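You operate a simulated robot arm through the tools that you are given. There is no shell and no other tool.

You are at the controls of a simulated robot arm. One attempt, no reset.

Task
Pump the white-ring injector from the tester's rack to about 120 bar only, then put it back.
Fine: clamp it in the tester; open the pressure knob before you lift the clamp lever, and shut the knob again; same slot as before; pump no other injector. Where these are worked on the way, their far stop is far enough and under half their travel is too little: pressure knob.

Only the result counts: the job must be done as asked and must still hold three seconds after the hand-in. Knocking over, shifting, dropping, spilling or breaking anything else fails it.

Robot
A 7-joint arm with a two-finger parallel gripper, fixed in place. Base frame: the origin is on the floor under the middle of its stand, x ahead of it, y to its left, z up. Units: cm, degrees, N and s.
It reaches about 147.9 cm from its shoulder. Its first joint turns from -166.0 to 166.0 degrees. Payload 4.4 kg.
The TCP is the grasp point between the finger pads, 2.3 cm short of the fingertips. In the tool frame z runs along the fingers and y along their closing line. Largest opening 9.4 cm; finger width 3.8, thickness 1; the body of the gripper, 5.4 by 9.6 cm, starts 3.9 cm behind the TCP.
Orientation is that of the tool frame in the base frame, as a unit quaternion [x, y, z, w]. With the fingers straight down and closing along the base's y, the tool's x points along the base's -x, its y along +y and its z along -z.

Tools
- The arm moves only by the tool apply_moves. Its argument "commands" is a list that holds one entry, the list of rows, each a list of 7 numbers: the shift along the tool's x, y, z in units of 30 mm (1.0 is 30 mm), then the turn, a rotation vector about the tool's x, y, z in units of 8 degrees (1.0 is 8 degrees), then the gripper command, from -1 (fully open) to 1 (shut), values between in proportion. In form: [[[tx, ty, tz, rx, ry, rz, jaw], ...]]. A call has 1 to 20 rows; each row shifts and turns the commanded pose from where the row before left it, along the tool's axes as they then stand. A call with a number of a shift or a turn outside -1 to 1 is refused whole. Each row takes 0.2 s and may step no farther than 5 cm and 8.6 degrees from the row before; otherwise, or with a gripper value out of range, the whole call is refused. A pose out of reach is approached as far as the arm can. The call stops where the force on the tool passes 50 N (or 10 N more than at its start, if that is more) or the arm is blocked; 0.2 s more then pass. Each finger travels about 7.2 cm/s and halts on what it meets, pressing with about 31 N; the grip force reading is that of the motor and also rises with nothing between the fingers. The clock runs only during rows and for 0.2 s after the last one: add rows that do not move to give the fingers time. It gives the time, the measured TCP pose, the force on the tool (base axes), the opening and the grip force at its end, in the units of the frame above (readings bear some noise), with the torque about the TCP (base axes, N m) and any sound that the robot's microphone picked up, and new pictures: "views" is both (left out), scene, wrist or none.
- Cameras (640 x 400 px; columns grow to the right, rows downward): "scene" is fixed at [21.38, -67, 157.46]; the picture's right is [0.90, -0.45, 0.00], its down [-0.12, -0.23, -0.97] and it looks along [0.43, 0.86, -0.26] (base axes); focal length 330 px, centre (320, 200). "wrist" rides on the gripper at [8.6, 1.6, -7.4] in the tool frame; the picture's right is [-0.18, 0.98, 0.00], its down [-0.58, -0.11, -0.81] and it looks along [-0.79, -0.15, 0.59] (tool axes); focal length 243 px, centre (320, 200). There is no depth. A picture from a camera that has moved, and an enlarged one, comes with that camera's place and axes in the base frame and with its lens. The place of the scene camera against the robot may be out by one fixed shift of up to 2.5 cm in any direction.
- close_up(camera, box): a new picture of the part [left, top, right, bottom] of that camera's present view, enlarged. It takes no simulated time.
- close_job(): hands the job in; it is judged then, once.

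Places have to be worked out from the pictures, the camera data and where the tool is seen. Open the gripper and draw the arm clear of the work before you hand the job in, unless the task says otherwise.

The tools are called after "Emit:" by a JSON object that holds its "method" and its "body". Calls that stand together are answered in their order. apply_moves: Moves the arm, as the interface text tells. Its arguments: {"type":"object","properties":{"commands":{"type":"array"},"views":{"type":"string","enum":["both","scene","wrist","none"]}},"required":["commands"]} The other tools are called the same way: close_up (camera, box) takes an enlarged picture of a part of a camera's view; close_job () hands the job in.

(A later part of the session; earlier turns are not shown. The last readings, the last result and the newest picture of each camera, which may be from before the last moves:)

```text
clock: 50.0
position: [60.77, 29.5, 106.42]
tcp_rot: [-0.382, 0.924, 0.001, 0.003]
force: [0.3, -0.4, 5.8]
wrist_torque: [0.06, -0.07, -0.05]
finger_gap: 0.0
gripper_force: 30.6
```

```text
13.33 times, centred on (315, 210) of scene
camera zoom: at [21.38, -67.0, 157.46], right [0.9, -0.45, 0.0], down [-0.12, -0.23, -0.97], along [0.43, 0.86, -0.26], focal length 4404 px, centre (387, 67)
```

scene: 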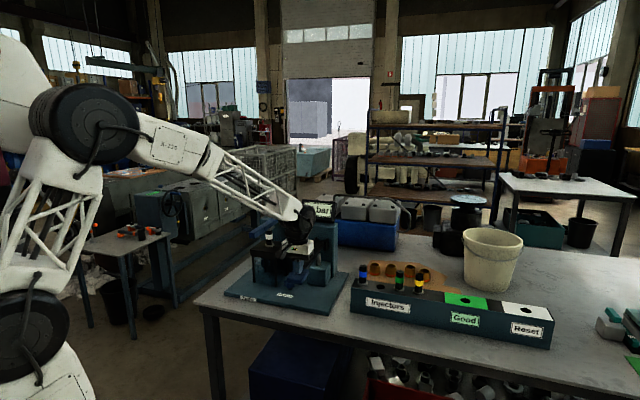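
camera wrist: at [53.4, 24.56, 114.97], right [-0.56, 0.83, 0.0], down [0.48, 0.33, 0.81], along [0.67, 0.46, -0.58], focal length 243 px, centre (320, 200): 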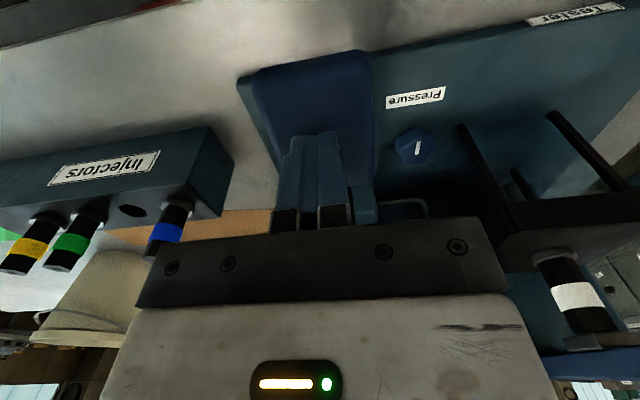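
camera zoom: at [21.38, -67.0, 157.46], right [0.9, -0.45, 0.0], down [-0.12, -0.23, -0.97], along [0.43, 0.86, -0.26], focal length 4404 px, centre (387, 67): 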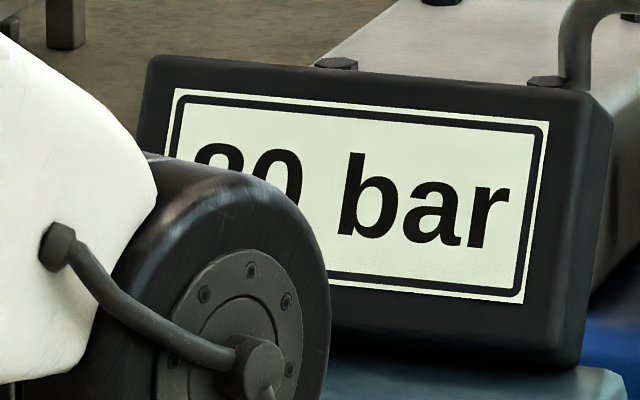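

The reading looks like 80 bar. Before the third stroke I raise the gripper fully to read the display without obstruction.

Emit:
{"method": "apply_moves", "body": {"commands": [[[0, 0, -0.3, 0, 0, 0, 1], [0, 0, -0.5, 0, 0, 0, 1], [0, 0, -0.8, 0, 0, 0, 1], [0, 0, -0.8, 0, 0, 0, 1], [0, 0, -0.8, 0, 0, 0, 1], [0, 0, -0.8, 0, 0, 0, 1], [0, 0, -0.8, 0, 0, 0, 1], [0, 0, -0.8, 0, 0, 0, 1], [0, 0, -0.8, 0, 0, 0, 1], [0, 0, 0, 0, 0, 0, 1]]], "views": "scene"}}

Emit:
{"method": "close_up", "body": {"camera": "scene", "box": [250, 190, 350, 300]}}

```text
clock: 52.2
position: [60.69, 29.27, 125.64]
tcp_rot: [-0.382, 0.924, 0.002, 0.004]
force: [0.4, -0.2, 0.7]
wrist_torque: [0.03, 0.0, -0.01]
finger_gap: 0.03
gripper_force: 30.6
```

scene: 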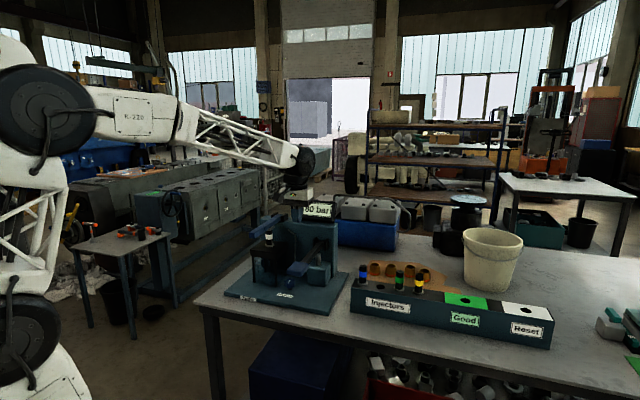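

```text
3.64 times, centred on (300, 245) of scene
camera zoom: at [21.38, -67.0, 157.46], right [0.9, -0.45, 0.0], down [-0.12, -0.23, -0.97], along [0.43, 0.86, -0.26], focal length 1201 px, centre (393, 36)
```

zoom: 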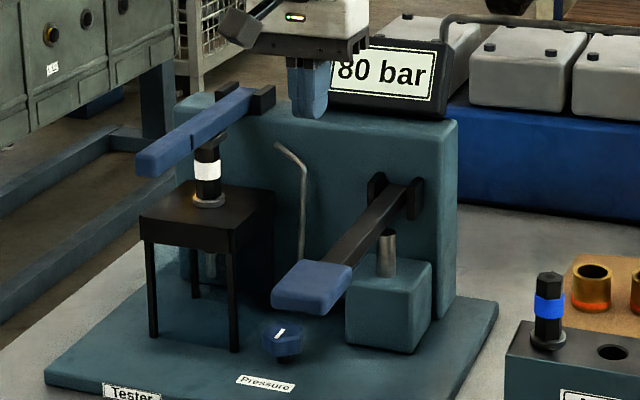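

80 bar, holding. Third and last stroke, to the same depth as the second (z≈106.4).

Emit:
{"method": "apply_moves", "body": {"commands": [[[0, 0, 0.8, 0, 0, 0, 1], [0, 0, 0.8, 0, 0, 0, 1], [0, 0, 0.8, 0, 0, 0, 1], [0, 0, 0.8, 0, 0, 0, 1], [0, 0, 0.8, 0, 0, 0, 1], [0, 0, 0.7, 0, 0, 0, 1], [0, 0, 0.6, 0, 0, 0, 1], [0, 0, 0.3, 0, 0, 0, 1], [0, 0, 0.3, 0, 0, 0, 1], [0, 0, 0.3, 0, 0, 0, 1], [0, 0, 0.2, 0, 0, 0, 1], [0, 0, 0, 0, 0, 0, 1]]], "views": "none"}}

Emit:
{"method": "close_up", "body": {"camera": "scene", "box": [295, 195, 335, 225]}}

```text
clock: 54.8
position: [60.63, 29.4, 106.33]
tcp_rot: [-0.382, 0.924, 0.002, 0.004]
force: [-0.6, 1.6, 5.4]
wrist_torque: [0.08, -0.07, -0.01]
finger_gap: 0.03
gripper_force: 30.6
```

```text
13.33 times, centred on (315, 210) of scene
camera zoom: at [21.38, -67.0, 157.46], right [0.9, -0.45, 0.0], down [-0.12, -0.23, -0.97], along [0.43, 0.86, -0.26], focal length 4404 px, centre (387, 67)
```

zoom: 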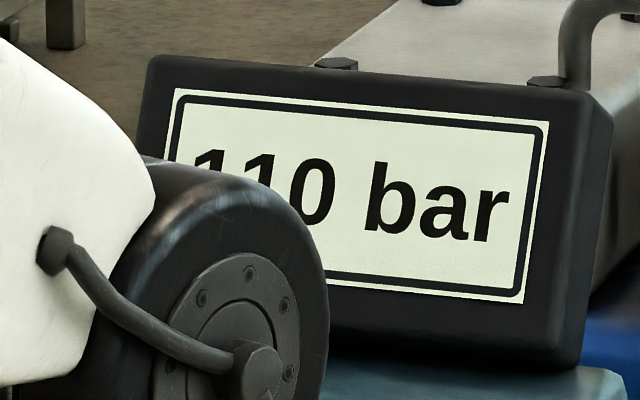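

The display now seems to read 110 bar. I hold still for a moment and read again before deciding on anything more.

Emit:
{"method": "apply_moves", "body": {"commands": [[[0, 0, 0, 0, 0, 0, 1], [0, 0, 0, 0, 0, 0, 1]]], "views": "none"}}

Emit:
{"method": "close_up", "body": {"camera": "scene", "box": [295, 195, 335, 225]}}

```text
clock: 55.4
position: [60.56, 29.41, 106.49]
tcp_rot: [-0.382, 0.924, 0.002, 0.004]
force: [-2.2, 0.6, 5.0]
wrist_torque: [0.07, -0.02, 0.08]
finger_gap: 0.01
gripper_force: 31.1
```

```text
13.33 times, centred on (315, 210) of scene
camera zoom: at [21.38, -67.0, 157.46], right [0.9, -0.45, 0.0], down [-0.12, -0.23, -0.97], along [0.43, 0.86, -0.26], focal length 4404 px, centre (387, 67)
```

zoom: 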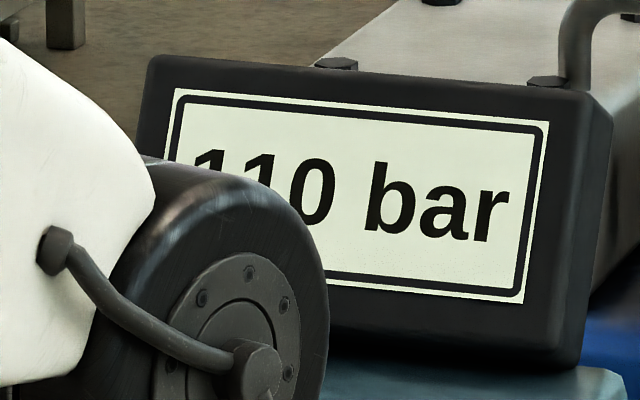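

It stays at 110 bar, so pressure builds gradually with lever travel. I press on in tiny steps (about 1.5 mm) within this stroke and read the display each time.

Emit:
{"method": "apply_moves", "body": {"commands": [[[0, 0, 0.05, 0, 0, 0, 1], [0, 0, 0, 0, 0, 0, 1]]], "views": "none"}}

Emit:
{"method": "close_up", "body": {"camera": "scene", "box": [295, 195, 335, 225]}}

```text
clock: 56.0
position: [60.6, 29.53, 106.25]
tcp_rot: [-0.382, 0.924, 0.003, 0.004]
force: [-0.2, 2.1, 6.0]
wrist_torque: [0.11, -0.04, 0.05]
finger_gap: 0.0
gripper_force: 30.7
```

```text
13.33 times, centred on (315, 210) of scene
camera zoom: at [21.38, -67.0, 157.46], right [0.9, -0.45, 0.0], down [-0.12, -0.23, -0.97], along [0.43, 0.86, -0.26], focal length 4404 px, centre (387, 67)
```

zoom: 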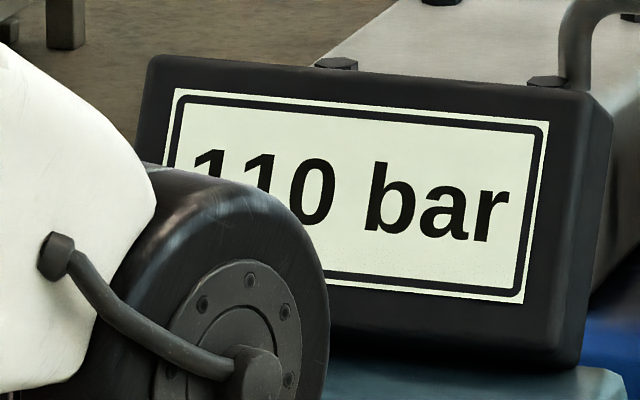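

Still 110. Another 1.5 mm.

Emit:
{"method": "apply_moves", "body": {"commands": [[[0, 0, 0.05, 0, 0, 0, 1], [0, 0, 0, 0, 0, 0, 1]]], "views": "none"}}

Emit:
{"method": "close_up", "body": {"camera": "scene", "box": [295, 195, 335, 225]}}

```text
clock: 56.6
position: [60.72, 29.63, 106.06]
tcp_rot: [-0.382, 0.924, 0.001, 0.005]
force: [0.8, -2.5, 5.6]
wrist_torque: [0.0, -0.13, -0.02]
finger_gap: 0.01
gripper_force: 31.1
```

```text
13.33 times, centred on (315, 210) of scene
camera zoom: at [21.38, -67.0, 157.46], right [0.9, -0.45, 0.0], down [-0.12, -0.23, -0.97], along [0.43, 0.86, -0.26], focal length 4404 px, centre (387, 67)
```

zoom: 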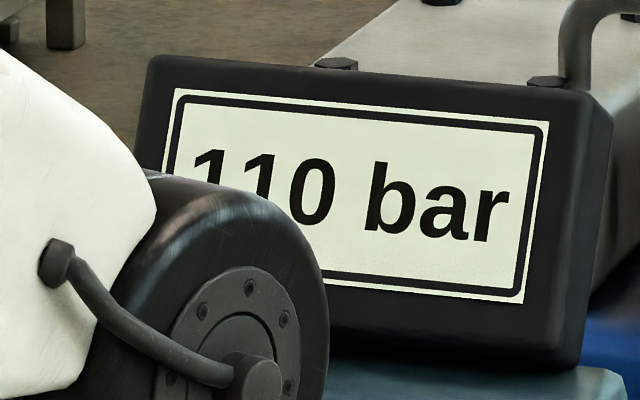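

Still 110; contact force steady at about 6 N. I continue with another 2 mm.

Emit:
{"method": "apply_moves", "body": {"commands": [[[0, 0, 0.07, 0, 0, 0, 1], [0, 0, 0, 0, 0, 0, 1]]], "views": "none"}}

Emit:
{"method": "close_up", "body": {"camera": "scene", "box": [295, 195, 335, 225]}}

```text
clock: 57.2
position: [60.8, 29.56, 105.86]
tcp_rot: [-0.382, 0.924, 0.001, 0.004]
force: [-0.3, -0.2, 5.6]
wrist_torque: [0.1, -0.09, 0.0]
finger_gap: 0.01
gripper_force: 31.0
```

```text
13.33 times, centred on (315, 210) of scene
camera zoom: at [21.38, -67.0, 157.46], right [0.9, -0.45, 0.0], down [-0.12, -0.23, -0.97], along [0.43, 0.86, -0.26], focal length 4404 px, centre (387, 67)
```

zoom: 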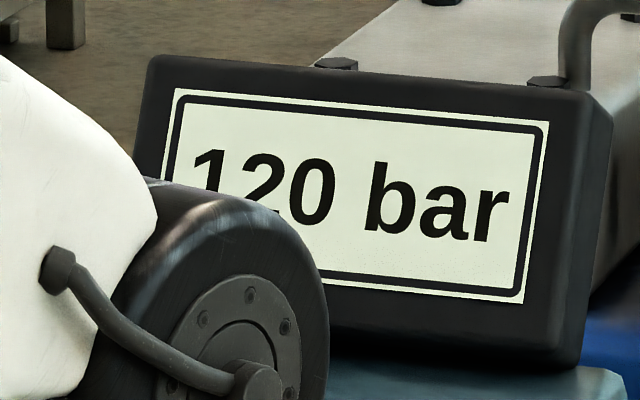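

The display just turned to 120 bar; travel gives roughly 10 bar per cm. I add a final 2 mm to sit near the middle of 120, then release and rise.

Emit:
{"method": "apply_moves", "body": {"commands": [[[0, 0, 0.07, 0, 0, 0, 1], [0, 0, 0, 0, 0, 0, 1]]], "views": "none"}}

Emit:
{"method": "close_up", "body": {"camera": "scene", "box": [295, 195, 335, 225]}}

```text
clock: 57.8
position: [60.72, 29.5, 105.67]
tcp_rot: [-0.382, 0.924, 0.002, 0.004]
force: [-3.1, -0.8, 5.6]
wrist_torque: [0.08, -0.04, 0.04]
finger_gap: 0.0
gripper_force: 30.7
```

```text
13.33 times, centred on (315, 210) of scene
camera zoom: at [21.38, -67.0, 157.46], right [0.9, -0.45, 0.0], down [-0.12, -0.23, -0.97], along [0.43, 0.86, -0.26], focal length 4404 px, centre (387, 67)
```

zoom: 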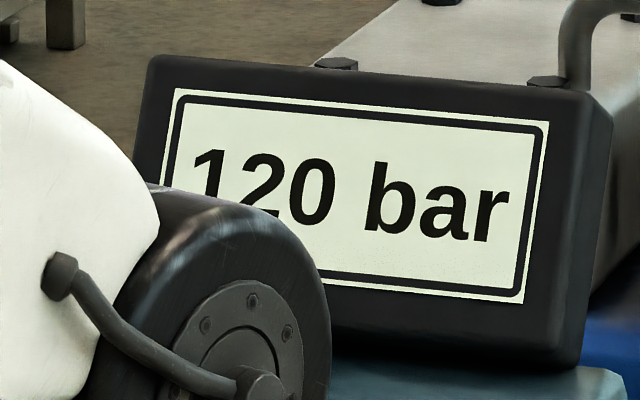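

Holding 120 bar. I lift off the pump, rise, and move over to hover above the pressure knob (about (63.4, 45.0), top z≈93), opening the fingers to look at its surroundings.

Emit:
{"method": "apply_moves", "body": {"commands": [[[0, 0, -0.3, 0, 0, 0, 1], [0, 0, -0.6, 0, 0, 0, 1], [0, 0, -0.9, 0, 0, 0, 1], [0, 0, -0.9, 0, 0, 0, 1], [0, 0, -0.9, 0, 0, 0, 1], [0, 0, -0.6, 0, 0, 0, 1], [-0.705, 0.505, 0, 0, 0, 0, 0.2], [-0.705, 0.505, 0, 0, 0, 0, -0.4], [-0.705, 0.505, 0, 0, 0, 0, -0.4], [-0.705, 0.505, 0, 0, 0, 0, -0.4], [-0.705, 0.505, 0, 0, 0, 0, -0.4], [-0.705, 0.505, 0, 0, 0, 0, -0.4], [0, 0, 0, 0, 0, 0, -0.4]]], "views": "both"}}

Emit:
{"method": "close_up", "body": {"camera": "scene", "box": [230, 180, 350, 310]}}

Emit:
{"method": "close_up", "body": {"camera": "wrist", "box": [200, 0, 440, 150]}}

```text
clock: 60.6
position: [63.25, 44.9, 118.48]
tcp_rot: [-0.382, 0.924, 0.001, 0.004]
force: [0.4, 0.4, -0.7]
wrist_torque: [-0.03, 0.01, 0.0]
finger_gap: 6.57
gripper_force: 0.1
camera wrist: at [55.81, 39.98, 125.99], right [-0.56, 0.83, 0.0], down [0.48, 0.33, 0.81], along [0.67, 0.46, -0.58], focal length 243 px, centre (320, 200)
```

scene: 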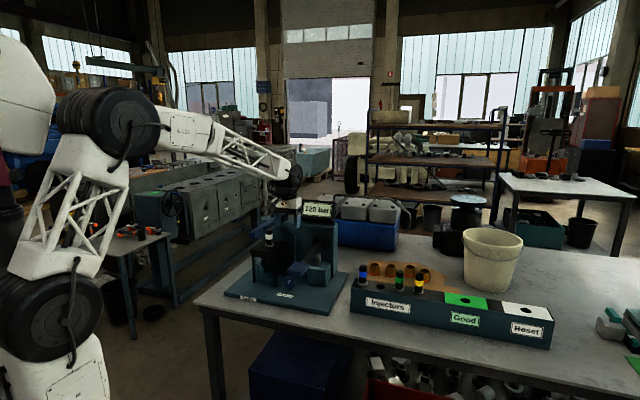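
wrist: 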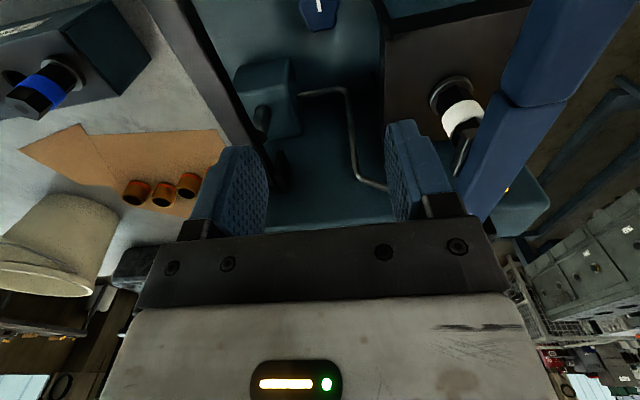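

```text
3.08 times, centred on (290, 245) of scene
camera zoom: at [21.38, -67.0, 157.46], right [0.9, -0.45, 0.0], down [-0.12, -0.23, -0.97], along [0.43, 0.86, -0.26], focal length 1016 px, centre (412, 62)
```

zoom: 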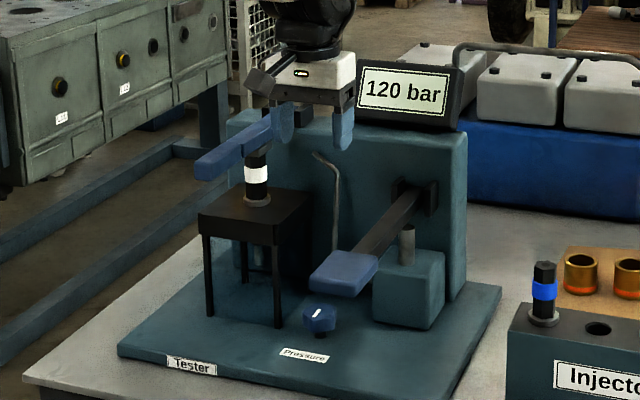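

```text
2.67 times, centred on (320, 75) of wrist
camera zoom: at [55.81, 39.98, 125.99], right [-0.56, 0.83, 0.0], down [0.48, 0.33, 0.81], along [0.67, 0.46, -0.58], focal length 647 px, centre (320, 533)
```

zoom: 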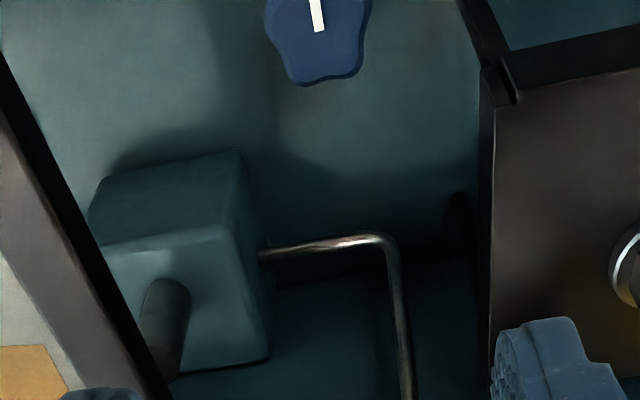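

Display confirms 120 bar. I pull back 6 cm so the knob and the nest corner come fully into the wrist view.

Emit:
{"method": "apply_moves", "body": {"commands": [[[0.7, 0, 0, 0, 0, 0, -0.4], [0.7, 0, 0, 0, 0, 0, -0.4], [0.6, 0, 0, 0, 0, 0, -0.4], [0, 0, 0, 0, 0, 0, -0.4]]], "views": "wrist"}}

Emit:
{"method": "close_up", "body": {"camera": "wrist", "box": [230, 0, 470, 150]}}

```text
clock: 61.6
position: [58.91, 40.7, 118.28]
tcp_rot: [-0.381, 0.924, 0.002, 0.004]
force: [-0.2, -0.7, -0.5]
wrist_torque: [0.02, 0.0, 0.0]
finger_gap: 6.58
gripper_force: 0.0
camera wrist: at [51.6, 35.66, 125.9], right [-0.56, 0.83, 0.0], down [0.48, 0.33, 0.81], along [0.67, 0.46, -0.58], focal length 243 px, centre (320, 200)
```

wrist: 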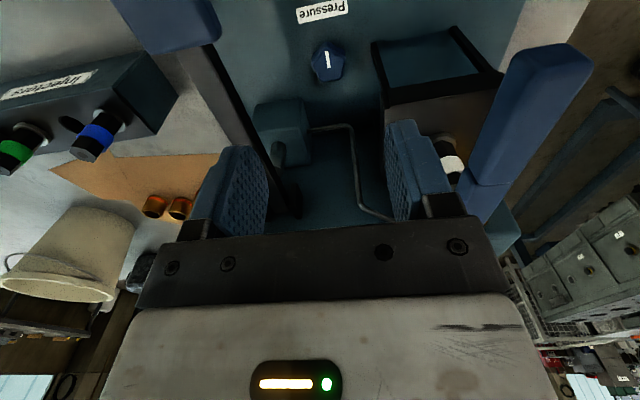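

```text
2.67 times, centred on (350, 75) of wrist
camera zoom: at [51.6, 35.66, 125.9], right [-0.56, 0.83, 0.0], down [0.48, 0.33, 0.81], along [0.67, 0.46, -0.58], focal length 647 px, centre (240, 533)
```

zoom: 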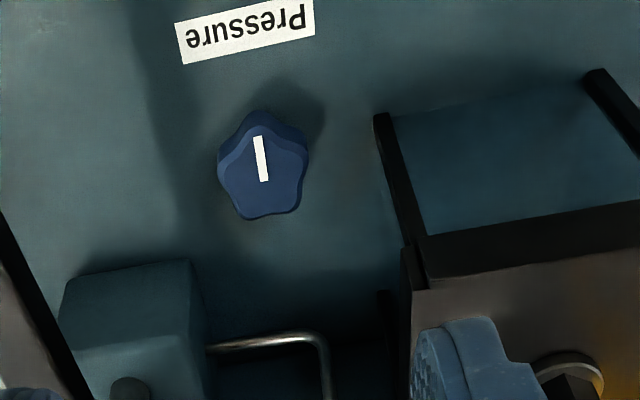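

The knob sits at about (63.7, 45.3), ~5.5 cm from the nest plate, pointer toward the tester's front. I look at it closer from the scene side to judge its height before gripping.

Emit:
{"method": "close_up", "body": {"camera": "scene", "box": [270, 255, 310, 300]}}

Emit:
{"method": "close_up", "body": {"camera": "wrist", "box": [290, 20, 370, 100]}}

```text
8.89 times, centred on (290, 278) of scene
camera zoom: at [21.38, -67.0, 157.46], right [0.9, -0.45, 0.0], down [-0.12, -0.23, -0.97], along [0.43, 0.86, -0.26], focal length 2936 px, centre (587, -489)
```

zoom: 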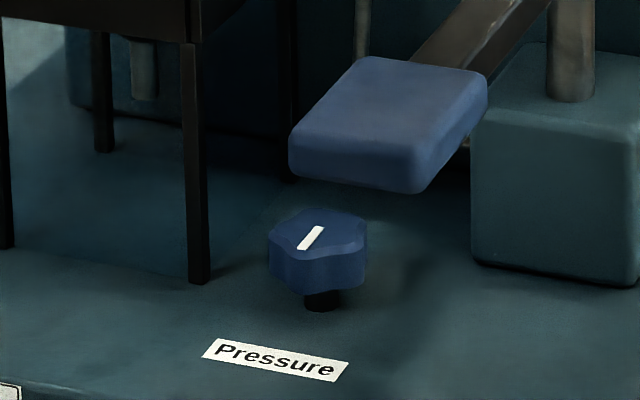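

```text
5.00 times, centred on (330, 60) of wrist
camera zoom: at [51.6, 35.66, 125.9], right [-0.56, 0.83, 0.0], down [0.48, 0.33, 0.81], along [0.67, 0.46, -0.58], focal length 1213 px, centre (270, 900)
```

zoom: 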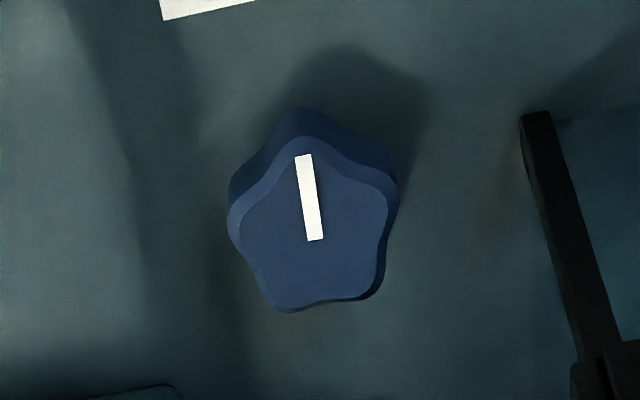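

The knob is a five-lobed star, about 4.4 cm wide and 1.6 cm thick; a grip turned 18° puts one pad on a lobe and the other across two. I lean the tool 15° toward the robot to clear the nest, go to a hover over the knob, and turn to that angle.

Emit:
{"method": "apply_moves", "body": {"commands": [[[0, 0, 0, 0, -0.905, 0, -0.4], [0, 0, 0, 0, -0.905, 0, -0.4], [-0.126, -0.008, 0.773, 0, 0, 0, -0.4], [-0.126, -0.008, 0.773, 0, 0, 0, -0.4], [-0.126, -0.008, 0.773, 0, 0, 0, -0.4], [-0.126, -0.008, 0.773, 0, 0, 0, -0.4], [-0.126, -0.008, 0.773, 0, 0, 0, -0.4], [-0.126, -0.008, 0.773, 0, 0, 0, -0.4], [-0.126, -0.008, 0.773, 0, 0, 0, -0.4], [0, 0, 0, 0, 0, 0.75, -0.4], [0, 0, 0, 0, 0, 0.75, -0.4], [0, 0, 0, 0, 0, 0.75, -0.4], [0, 0, 0, 0, 0, 0, -0.4]]], "views": "both"}}

Emit:
{"method": "close_up", "body": {"camera": "scene", "box": [230, 180, 350, 310]}}

Emit:
{"method": "close_up", "body": {"camera": "wrist", "box": [200, 40, 440, 190]}}

```text
clock: 64.4
position: [63.87, 45.37, 103.36]
tcp_rot: [-0.229, 0.965, 0.068, 0.111]
force: [0.0, 0.3, 0.1]
wrist_torque: [-0.02, 0.0, 0.04]
finger_gap: 6.58
gripper_force: 0.1
camera wrist: at [54.22, 41.68, 108.74], right [-0.29, 0.95, 0.12], down [0.41, 0.01, 0.91], along [0.87, 0.32, -0.39], focal length 243 px, centre (320, 200)
```

scene: 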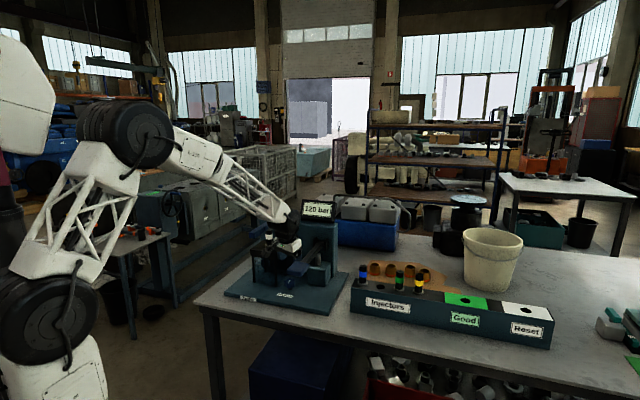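
wrist: 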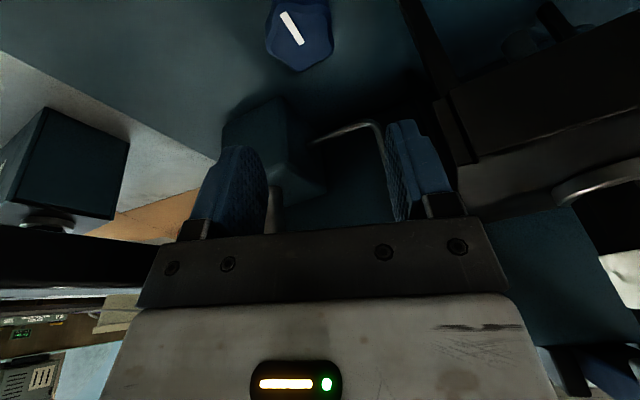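

```text
3.08 times, centred on (290, 245) of scene
camera zoom: at [21.38, -67.0, 157.46], right [0.9, -0.45, 0.0], down [-0.12, -0.23, -0.97], along [0.43, 0.86, -0.26], focal length 1016 px, centre (412, 62)
```

zoom: 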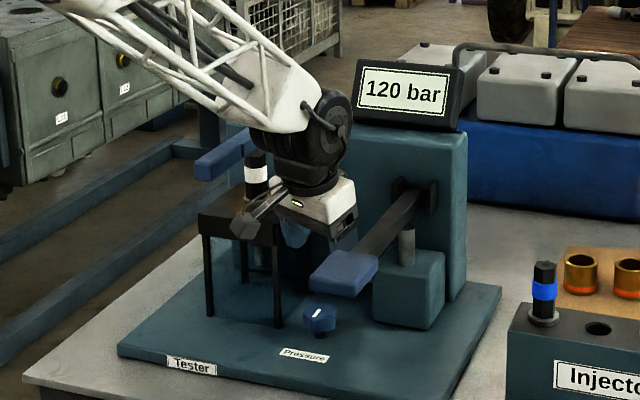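

```text
2.67 times, centred on (320, 115) of wrist
camera zoom: at [54.22, 41.68, 108.74], right [-0.29, 0.95, 0.12], down [0.41, 0.01, 0.91], along [0.87, 0.32, -0.39], focal length 647 px, centre (320, 427)
```

zoom: 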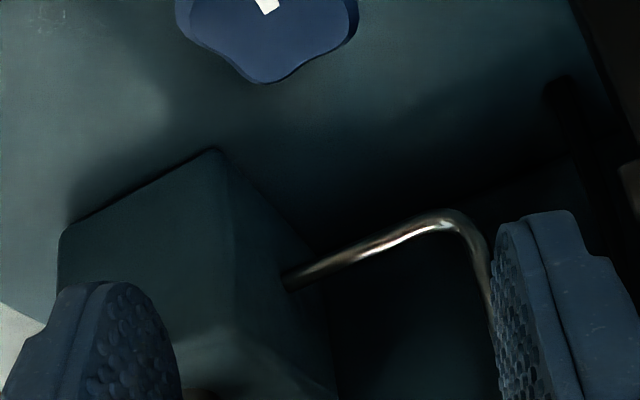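

The knob appears just where predicted, below the TCP. I descend vertically 7.6 cm with open fingers and look again.

Emit:
{"method": "apply_moves", "body": {"commands": [[[0.155, -0.05, 0.609, 0, 0, 0, -0.4], [0.155, -0.05, 0.609, 0, 0, 0, -0.4], [0.155, -0.05, 0.609, 0, 0, 0, -0.4], [0.155, -0.05, 0.609, 0, 0, 0, -0.4], [0, 0, 0, 0, 0, 0, -0.4]]], "views": "both"}}

Emit:
{"method": "close_up", "body": {"camera": "wrist", "box": [180, 60, 460, 235]}}

Emit:
{"method": "close_up", "body": {"camera": "scene", "box": [240, 200, 340, 310]}}

```text
clock: 65.6
position: [63.91, 45.36, 95.66]
tcp_rot: [-0.23, 0.964, 0.068, 0.111]
force: [0.3, -0.7, -0.1]
wrist_torque: [-0.02, -0.05, 0.01]
finger_gap: 6.56
gripper_force: 0.1
camera wrist: at [54.13, 41.65, 101.04], right [-0.29, 0.95, 0.12], down [0.41, 0.01, 0.91], along [0.87, 0.32, -0.39], focal length 243 px, centre (320, 200)
```

scene: 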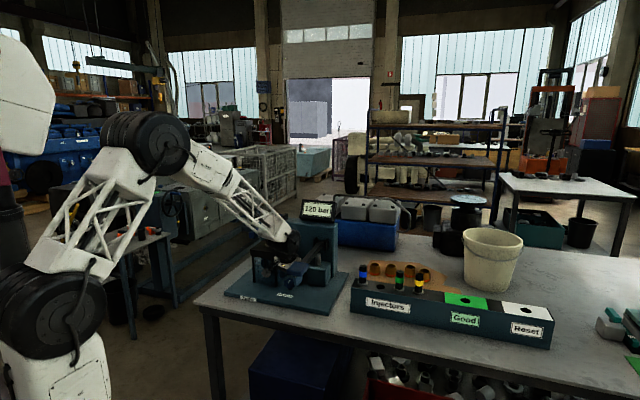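
wrist: 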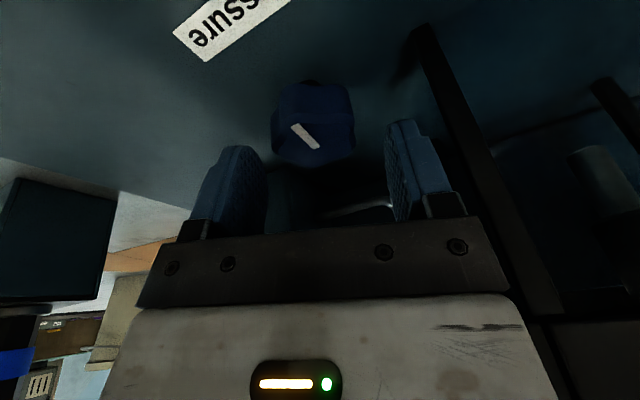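

```text
2.29 times, centred on (320, 148) of wrist
camera zoom: at [54.13, 41.65, 101.04], right [-0.29, 0.95, 0.12], down [0.41, 0.01, 0.91], along [0.87, 0.32, -0.39], focal length 555 px, centre (320, 320)
```

zoom: 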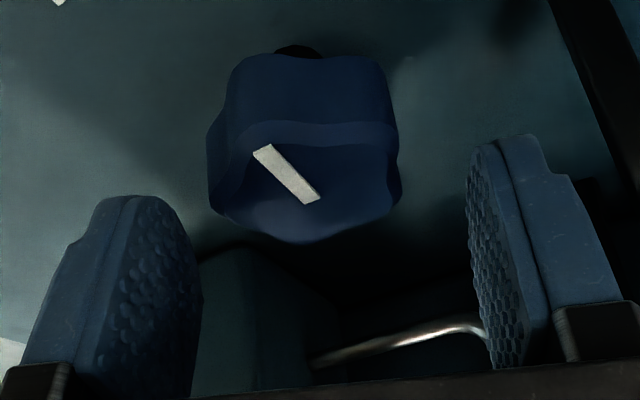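

```text
3.64 times, centred on (290, 255) of scene
camera zoom: at [21.38, -67.0, 157.46], right [0.9, -0.45, 0.0], down [-0.12, -0.23, -0.97], along [0.43, 0.86, -0.26], focal length 1201 px, centre (429, 0)
```

zoom: 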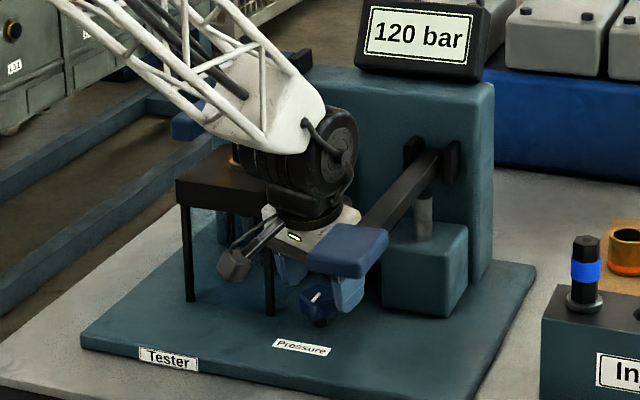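

Comparing both views, the knob's top is at z≈94 and its centre about 4 mm nearer. I correct and lower to TCP z≈94.3, then check clearance to the plate before closing.

Emit:
{"method": "apply_moves", "body": {"commands": [[[0.126, -0.01, 0.202, 0, 0, 0, -0.4], [0.126, -0.01, 0.202, 0, 0, 0, -0.4], [0, 0, 0, 0, 0, 0, -0.4]]], "views": "wrist"}}

Emit:
{"method": "close_up", "body": {"camera": "wrist", "box": [180, 60, 460, 235]}}

Emit:
{"method": "close_up", "body": {"camera": "scene", "box": [270, 250, 320, 300]}}

```text
clock: 66.4
position: [63.46, 45.15, 94.4]
tcp_rot: [-0.23, 0.965, 0.067, 0.111]
force: [0.6, -0.7, -0.1]
wrist_torque: [-0.01, 0.02, -0.02]
finger_gap: 6.55
gripper_force: 0.0
camera wrist: at [53.75, 41.51, 99.7], right [-0.29, 0.95, 0.12], down [0.41, 0.01, 0.91], along [0.86, 0.32, -0.39], focal length 243 px, centre (320, 200)
```

wrist: 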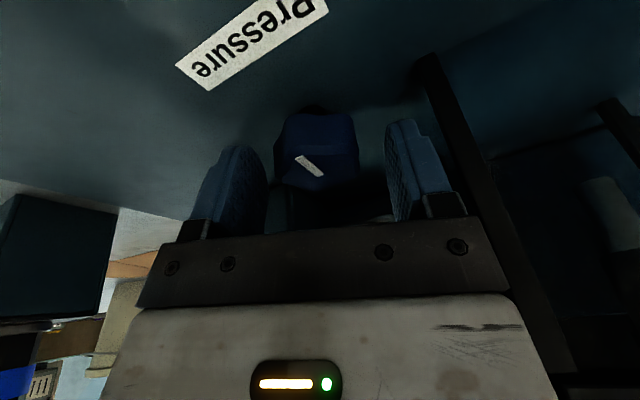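

```text
2.29 times, centred on (320, 148) of wrist
camera zoom: at [53.75, 41.51, 99.7], right [-0.29, 0.95, 0.12], down [0.41, 0.01, 0.91], along [0.86, 0.32, -0.39], focal length 555 px, centre (320, 320)
```

zoom: 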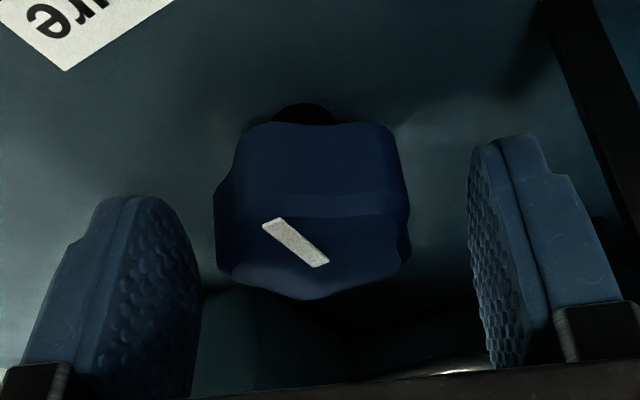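

```text
8.00 times, centred on (295, 275) of scene
camera zoom: at [21.38, -67.0, 157.46], right [0.9, -0.45, 0.0], down [-0.12, -0.23, -0.97], along [0.43, 0.86, -0.26], focal length 2642 px, centre (520, -400)
```

zoom: 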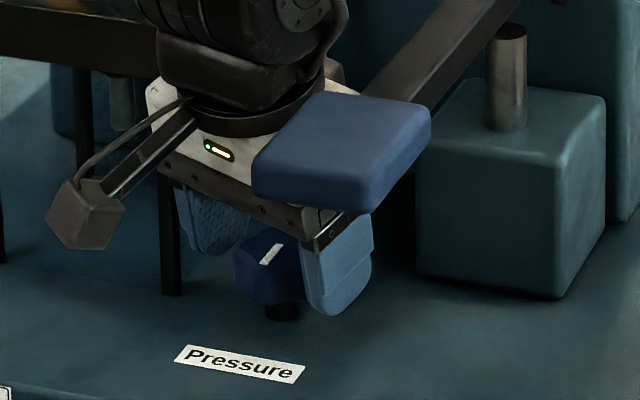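

Fingers straddle the knob without touching anything (forces nil). I close on it.

Emit:
{"method": "apply_moves", "body": {"commands": [[[0, 0, 0, 0, 0, 0, 0.0], [0, 0, 0, 0, 0, 0, 0.3], [0, 0, 0, 0, 0, 0, 1], [0, 0, 0, 0, 0, 0, 1], [0, 0, 0, 0, 0, 0, 1]]], "views": "wrist"}}

Emit:
{"method": "close_up", "body": {"camera": "wrist", "box": [180, 60, 460, 235]}}

Emit:
{"method": "close_up", "body": {"camera": "scene", "box": [270, 250, 320, 300]}}

```text
clock: 67.6
position: [63.47, 45.03, 94.34]
tcp_rot: [-0.23, 0.964, 0.068, 0.111]
force: [13.7, -26.1, -1.2]
wrist_torque: [-1.05, -0.6, -0.07]
finger_gap: 4.3
gripper_force: 44.7
camera wrist: at [53.78, 41.45, 99.7], right [-0.29, 0.95, 0.12], down [0.41, 0.01, 0.91], along [0.87, 0.32, -0.39], focal length 243 px, centre (320, 200)
```

wrist: 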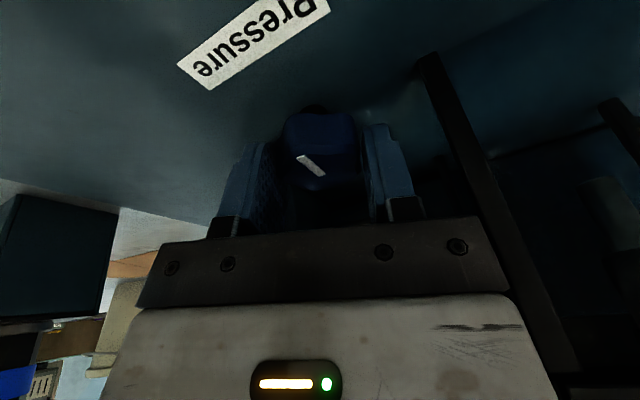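

```text
2.29 times, centred on (320, 148) of wrist
camera zoom: at [53.78, 41.45, 99.7], right [-0.29, 0.95, 0.12], down [0.41, 0.01, 0.91], along [0.87, 0.32, -0.39], focal length 555 px, centre (320, 320)
```

zoom: 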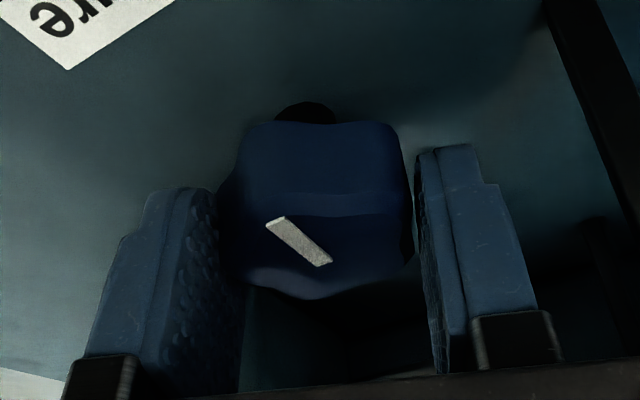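

```text
8.00 times, centred on (295, 275) of scene
camera zoom: at [21.38, -67.0, 157.46], right [0.9, -0.45, 0.0], down [-0.12, -0.23, -0.97], along [0.43, 0.86, -0.26], focal length 2642 px, centre (520, -400)
```

zoom: 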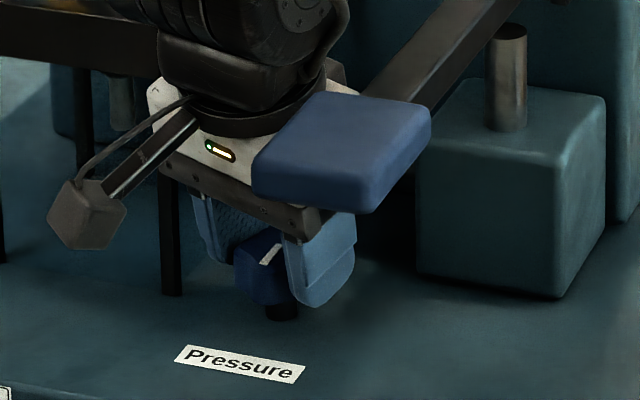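

Only the near-side finger presses the knob so far (about 30 N sideways, gap 4.3), so the grip is slightly off-centre. I shift the tool about 1.5 mm to that side to centre it.

Emit:
{"method": "apply_moves", "body": {"commands": [[[0, -0.05, 0, 0, 0, 0, 1], [0, 0, 0, 0, 0, 0, 1], [0, 0, 0, 0, 0, 0, 1]]], "views": "none"}}

```text
clock: 68.4
position: [63.45, 45.05, 94.25]
tcp_rot: [-0.231, 0.964, 0.068, 0.111]
force: [2.8, -11.6, -9.4]
wrist_torque: [-0.39, -0.93, 0.0]
finger_gap: 4.3
gripper_force: 44.9
```

Side force dropped to about 12 N with the gap unchanged, so both pads hold the knob. One more small centring step, then I test a turn.

Emit:
{"method": "apply_moves", "body": {"commands": [[[0, -0.03, -0.01, 0, 0, 0, 1], [0, 0, 0, 0, 0, 0, 1]]], "views": "none"}}

```text
clock: 69.0
position: [63.5, 45.11, 94.4]
tcp_rot: [-0.231, 0.964, 0.067, 0.111]
force: [1.2, 25.8, -23.4]
wrist_torque: [-0.38, -0.37, 0.04]
finger_gap: 4.29
gripper_force: 45.4
```

That overshot slightly (force reversed), so contact is stiff on both sides; I go back half of it.

Emit:
{"method": "apply_moves", "body": {"commands": [[[0, 0.018, 0.01, 0, 0, 0, 1], [0, 0, 0, 0, 0, 0, 1]]], "views": "none"}}

```text
clock: 69.6
position: [63.47, 45.06, 94.39]
tcp_rot: [-0.23, 0.964, 0.068, 0.111]
force: [-6.1, 25.4, -20.5]
wrist_torque: [-0.53, 0.21, 0.06]
finger_gap: 4.28
gripper_force: 44.9
```

Emit:
{"method": "apply_moves", "body": {"commands": [[[0, 0.025, 0.025, 0, 0, 0, 1], [0, 0, 0, 0, 0, 0, 1]]], "views": "none"}}

```text
clock: 70.2
position: [63.4, 44.85, 94.27]
tcp_rot: [-0.23, 0.965, 0.067, 0.111]
force: [-18.6, 2.4, -2.2]
wrist_torque: [-1.02, 0.74, 0.06]
finger_gap: 4.29
gripper_force: 45.1
```

Forces are now modest. I test the direction: turn 8° counter-clockwise (seen from above) and look at torque and pointer.

Emit:
{"method": "apply_moves", "body": {"commands": [[[0, 0, 0, 0, 0, -0.5, 1], [0, 0, 0, 0, 0, -0.5, 1], [0, 0, 0, 0, 0, 0, 1]]], "views": "wrist"}}

Emit:
{"method": "close_up", "body": {"camera": "wrist", "box": [180, 60, 460, 235]}}

Emit:
{"method": "close_up", "body": {"camera": "scene", "box": [270, 190, 340, 300]}}

```text
clock: 71.0
position: [63.46, 45.13, 94.3]
tcp_rot: [-0.298, 0.946, 0.06, 0.116]
force: [-9.3, 13.4, 7.1]
wrist_torque: [-0.7, -0.01, 0.06]
finger_gap: 4.24
gripper_force: 45.4
camera wrist: at [54.27, 40.34, 99.6], right [-0.42, 0.9, 0.09], down [0.38, 0.08, 0.92], along [0.83, 0.42, -0.37], focal length 243 px, centre (320, 200)
```

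wrist: 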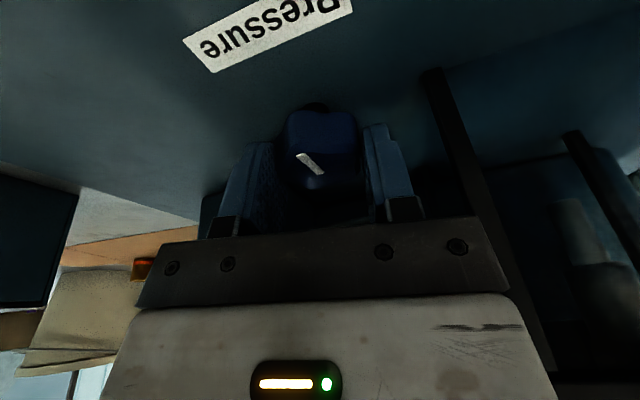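

```text
2.29 times, centred on (320, 148) of wrist
camera zoom: at [54.27, 40.34, 99.6], right [-0.42, 0.9, 0.09], down [0.38, 0.08, 0.92], along [0.83, 0.42, -0.37], focal length 555 px, centre (320, 320)
```

zoom: 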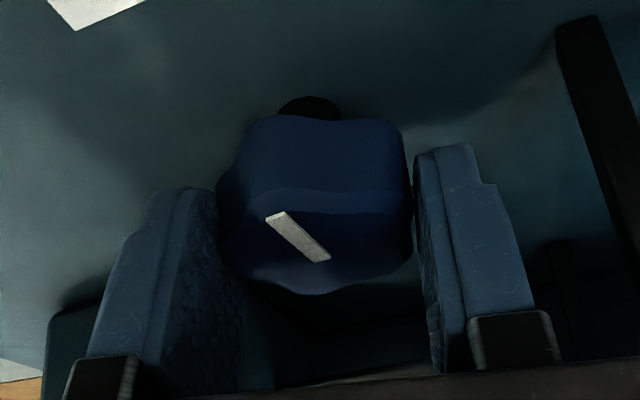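

```text
3.64 times, centred on (305, 245) of scene
camera zoom: at [21.38, -67.0, 157.46], right [0.9, -0.45, 0.0], down [-0.12, -0.23, -0.97], along [0.43, 0.86, -0.26], focal length 1201 px, centre (374, 36)
```

zoom: 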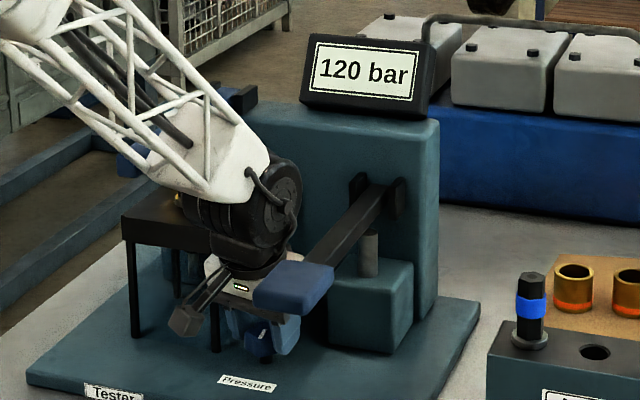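

The knob turned with the gripper and only little torque, so counter-clockwise opens. I continue 24° more and check the display.

Emit:
{"method": "apply_moves", "body": {"commands": [[[0, 0, 0, 0, 0, -0.5, 1], [0, 0, 0, 0, 0, -0.5, 1], [0, 0, 0, 0, 0, -0.5, 1], [0, 0, 0, 0, 0, -0.5, 1], [0, 0, 0, 0, 0, -0.5, 1], [0, 0, 0, 0, 0, -0.5, 1], [0, 0, 0, 0, 0, 0, 1]]], "views": "wrist"}}

Emit:
{"method": "close_up", "body": {"camera": "wrist", "box": [180, 60, 460, 235]}}

Emit:
{"method": "close_up", "body": {"camera": "scene", "box": [270, 190, 340, 300]}}

```text
clock: 72.6
position: [63.37, 44.88, 94.29]
tcp_rot: [-0.488, 0.863, 0.034, 0.126]
force: [-30.6, 35.8, 5.0]
wrist_torque: [1.28, 0.92, 0.15]
finger_gap: 4.29
gripper_force: 45.1
camera wrist: at [56.35, 37.4, 99.41], right [-0.75, 0.67, -0.02], down [0.23, 0.28, 0.93], along [0.62, 0.69, -0.36], focal length 243 px, centre (320, 200)
```

wrist: 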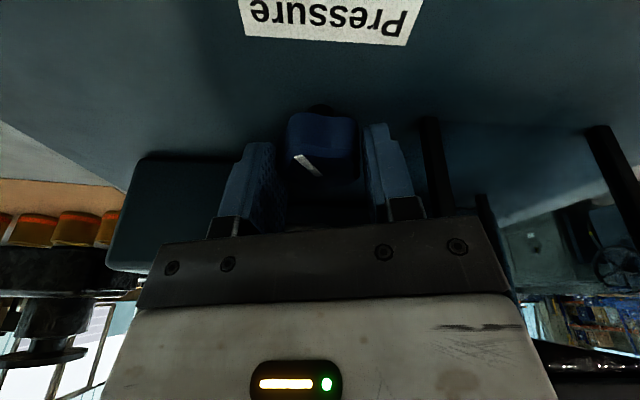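

```text
2.29 times, centred on (320, 148) of wrist
camera zoom: at [56.35, 37.4, 99.41], right [-0.75, 0.67, -0.02], down [0.23, 0.28, 0.93], along [0.62, 0.69, -0.36], focal length 555 px, centre (320, 320)
```

zoom: 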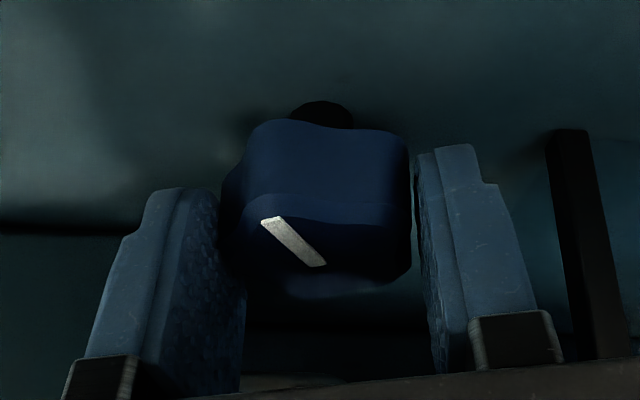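

```text
3.64 times, centred on (305, 245) of scene
camera zoom: at [21.38, -67.0, 157.46], right [0.9, -0.45, 0.0], down [-0.12, -0.23, -0.97], along [0.43, 0.86, -0.26], focal length 1201 px, centre (374, 36)
```

zoom: 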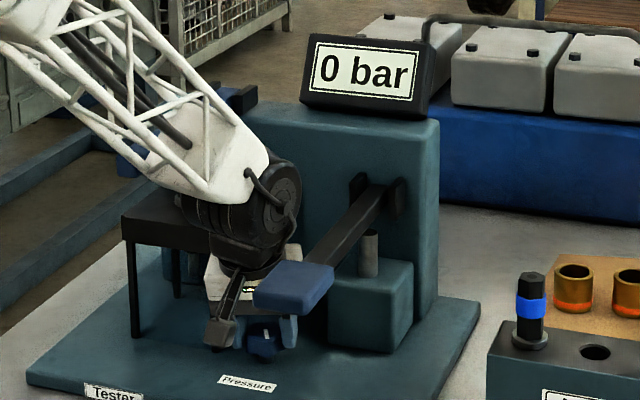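

Pressure is released: 0 bar after about 32° of turn. Side force is 45 N along the closing line, so I relieve it with a 1 mm shift and continue opening toward the far stop.

Emit:
{"method": "apply_moves", "body": {"commands": [[[0, 0.03, 0, 0, 0, 0, 1], [0, 0, 0, 0, 0, 0, 1]]], "views": "none"}}

```text
clock: 73.2
position: [63.45, 45.03, 94.37]
tcp_rot: [-0.487, 0.864, 0.034, 0.125]
force: [-3.2, 28.0, -8.4]
wrist_torque: [1.0, 0.36, 0.09]
finger_gap: 4.29
gripper_force: 45.1
```

Side force is down. I continue turning 12° and read the forces.

Emit:
{"method": "apply_moves", "body": {"commands": [[[0, 0.012, 0, 0, 0, -0.5, 1], [0, 0, 0, 0, 0, -0.5, 1], [0, 0, 0, 0, 0, -0.5, 1], [0, 0, 0, 0, 0, 0, 1]]], "views": "wrist"}}

Emit:
{"method": "close_up", "body": {"camera": "wrist", "box": [180, 60, 460, 235]}}

Emit:
{"method": "close_up", "body": {"camera": "scene", "box": [260, 230, 330, 300]}}

```text
clock: 74.2
position: [63.35, 45.07, 94.37]
tcp_rot: [-0.575, 0.808, 0.021, 0.129]
force: [-1.8, -18.2, 7.2]
wrist_torque: [-0.16, 0.61, 0.0]
finger_gap: 4.33
gripper_force: 45.2
camera wrist: at [57.78, 36.3, 99.54], right [-0.86, 0.5, -0.07], down [0.13, 0.35, 0.93], along [0.49, 0.79, -0.37], focal length 243 px, centre (320, 200)
```

wrist: 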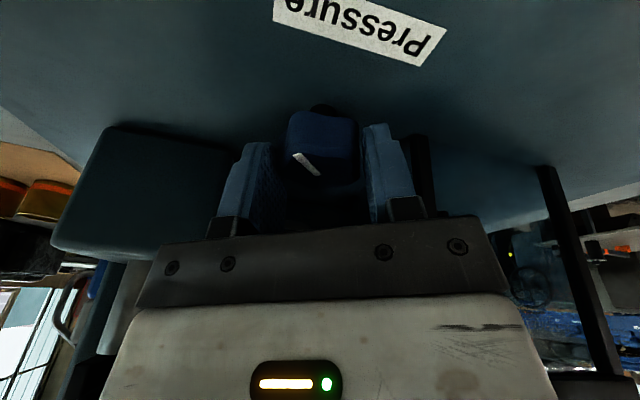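

```text
2.29 times, centred on (320, 148) of wrist
camera zoom: at [57.78, 36.3, 99.54], right [-0.86, 0.5, -0.07], down [0.13, 0.35, 0.93], along [0.49, 0.79, -0.37], focal length 555 px, centre (320, 320)
```

zoom: 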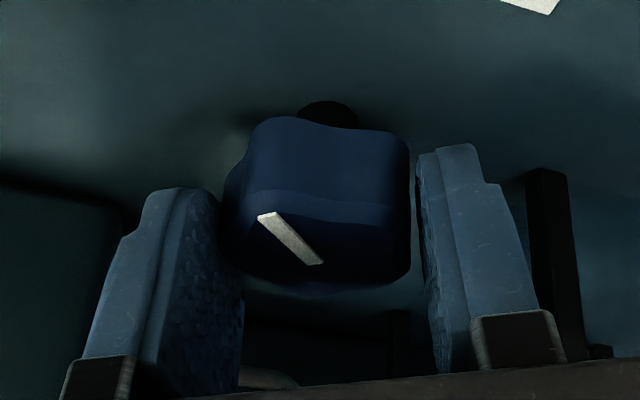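

```text
5.71 times, centred on (295, 265) of scene
camera zoom: at [21.38, -67.0, 157.46], right [0.9, -0.45, 0.0], down [-0.12, -0.23, -0.97], along [0.43, 0.86, -0.26], focal length 1887 px, centre (463, -171)
```

zoom: 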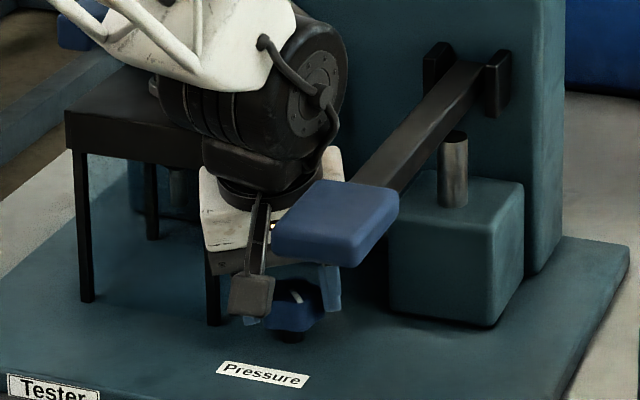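

Still turning freely (about 44° now), forces fine. Another 12°.

Emit:
{"method": "apply_moves", "body": {"commands": [[[0, 0, 0, 0, 0, -0.5, 1], [0, 0, 0, 0, 0, -0.5, 1], [0, 0, 0, 0, 0, -0.5, 1], [0, 0, 0, 0, 0, 0, 1]]], "views": "wrist"}}

Emit:
{"method": "close_up", "body": {"camera": "wrist", "box": [180, 60, 460, 235]}}

Emit:
{"method": "close_up", "body": {"camera": "scene", "box": [260, 230, 330, 300]}}

```text
clock: 75.2
position: [63.29, 45.22, 94.42]
tcp_rot: [-0.657, 0.743, 0.009, 0.13]
force: [-2.6, -9.1, 8.7]
wrist_torque: [0.24, 0.5, -0.03]
finger_gap: 4.44
gripper_force: 45.3
camera wrist: at [59.44, 35.64, 99.67], right [-0.94, 0.31, -0.12], down [0.02, 0.4, 0.91], along [0.34, 0.86, -0.39], focal length 243 px, centre (320, 200)
```

wrist: 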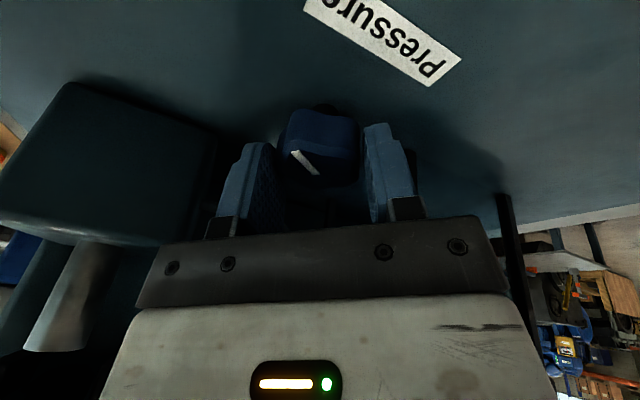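

```text
2.29 times, centred on (320, 148) of wrist
camera zoom: at [59.44, 35.64, 99.67], right [-0.94, 0.31, -0.12], down [0.02, 0.4, 0.91], along [0.34, 0.86, -0.39], focal length 555 px, centre (320, 320)
```

zoom: 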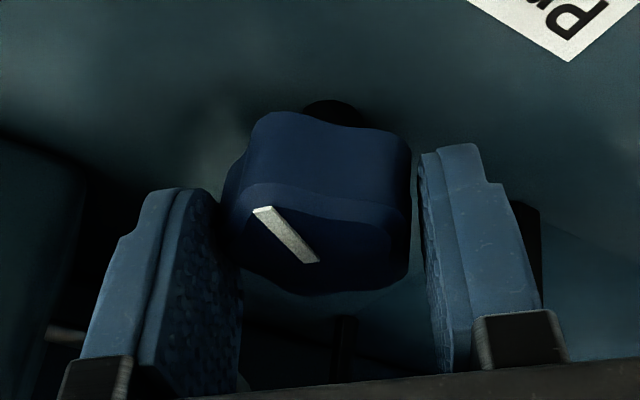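

```text
5.71 times, centred on (295, 265) of scene
camera zoom: at [21.38, -67.0, 157.46], right [0.9, -0.45, 0.0], down [-0.12, -0.23, -0.97], along [0.43, 0.86, -0.26], focal length 1887 px, centre (463, -171)
```

zoom: 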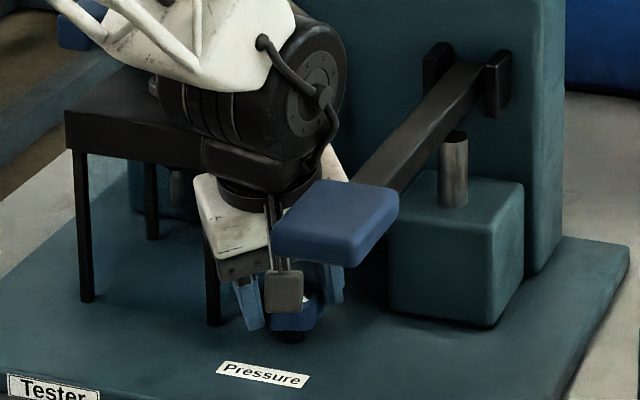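

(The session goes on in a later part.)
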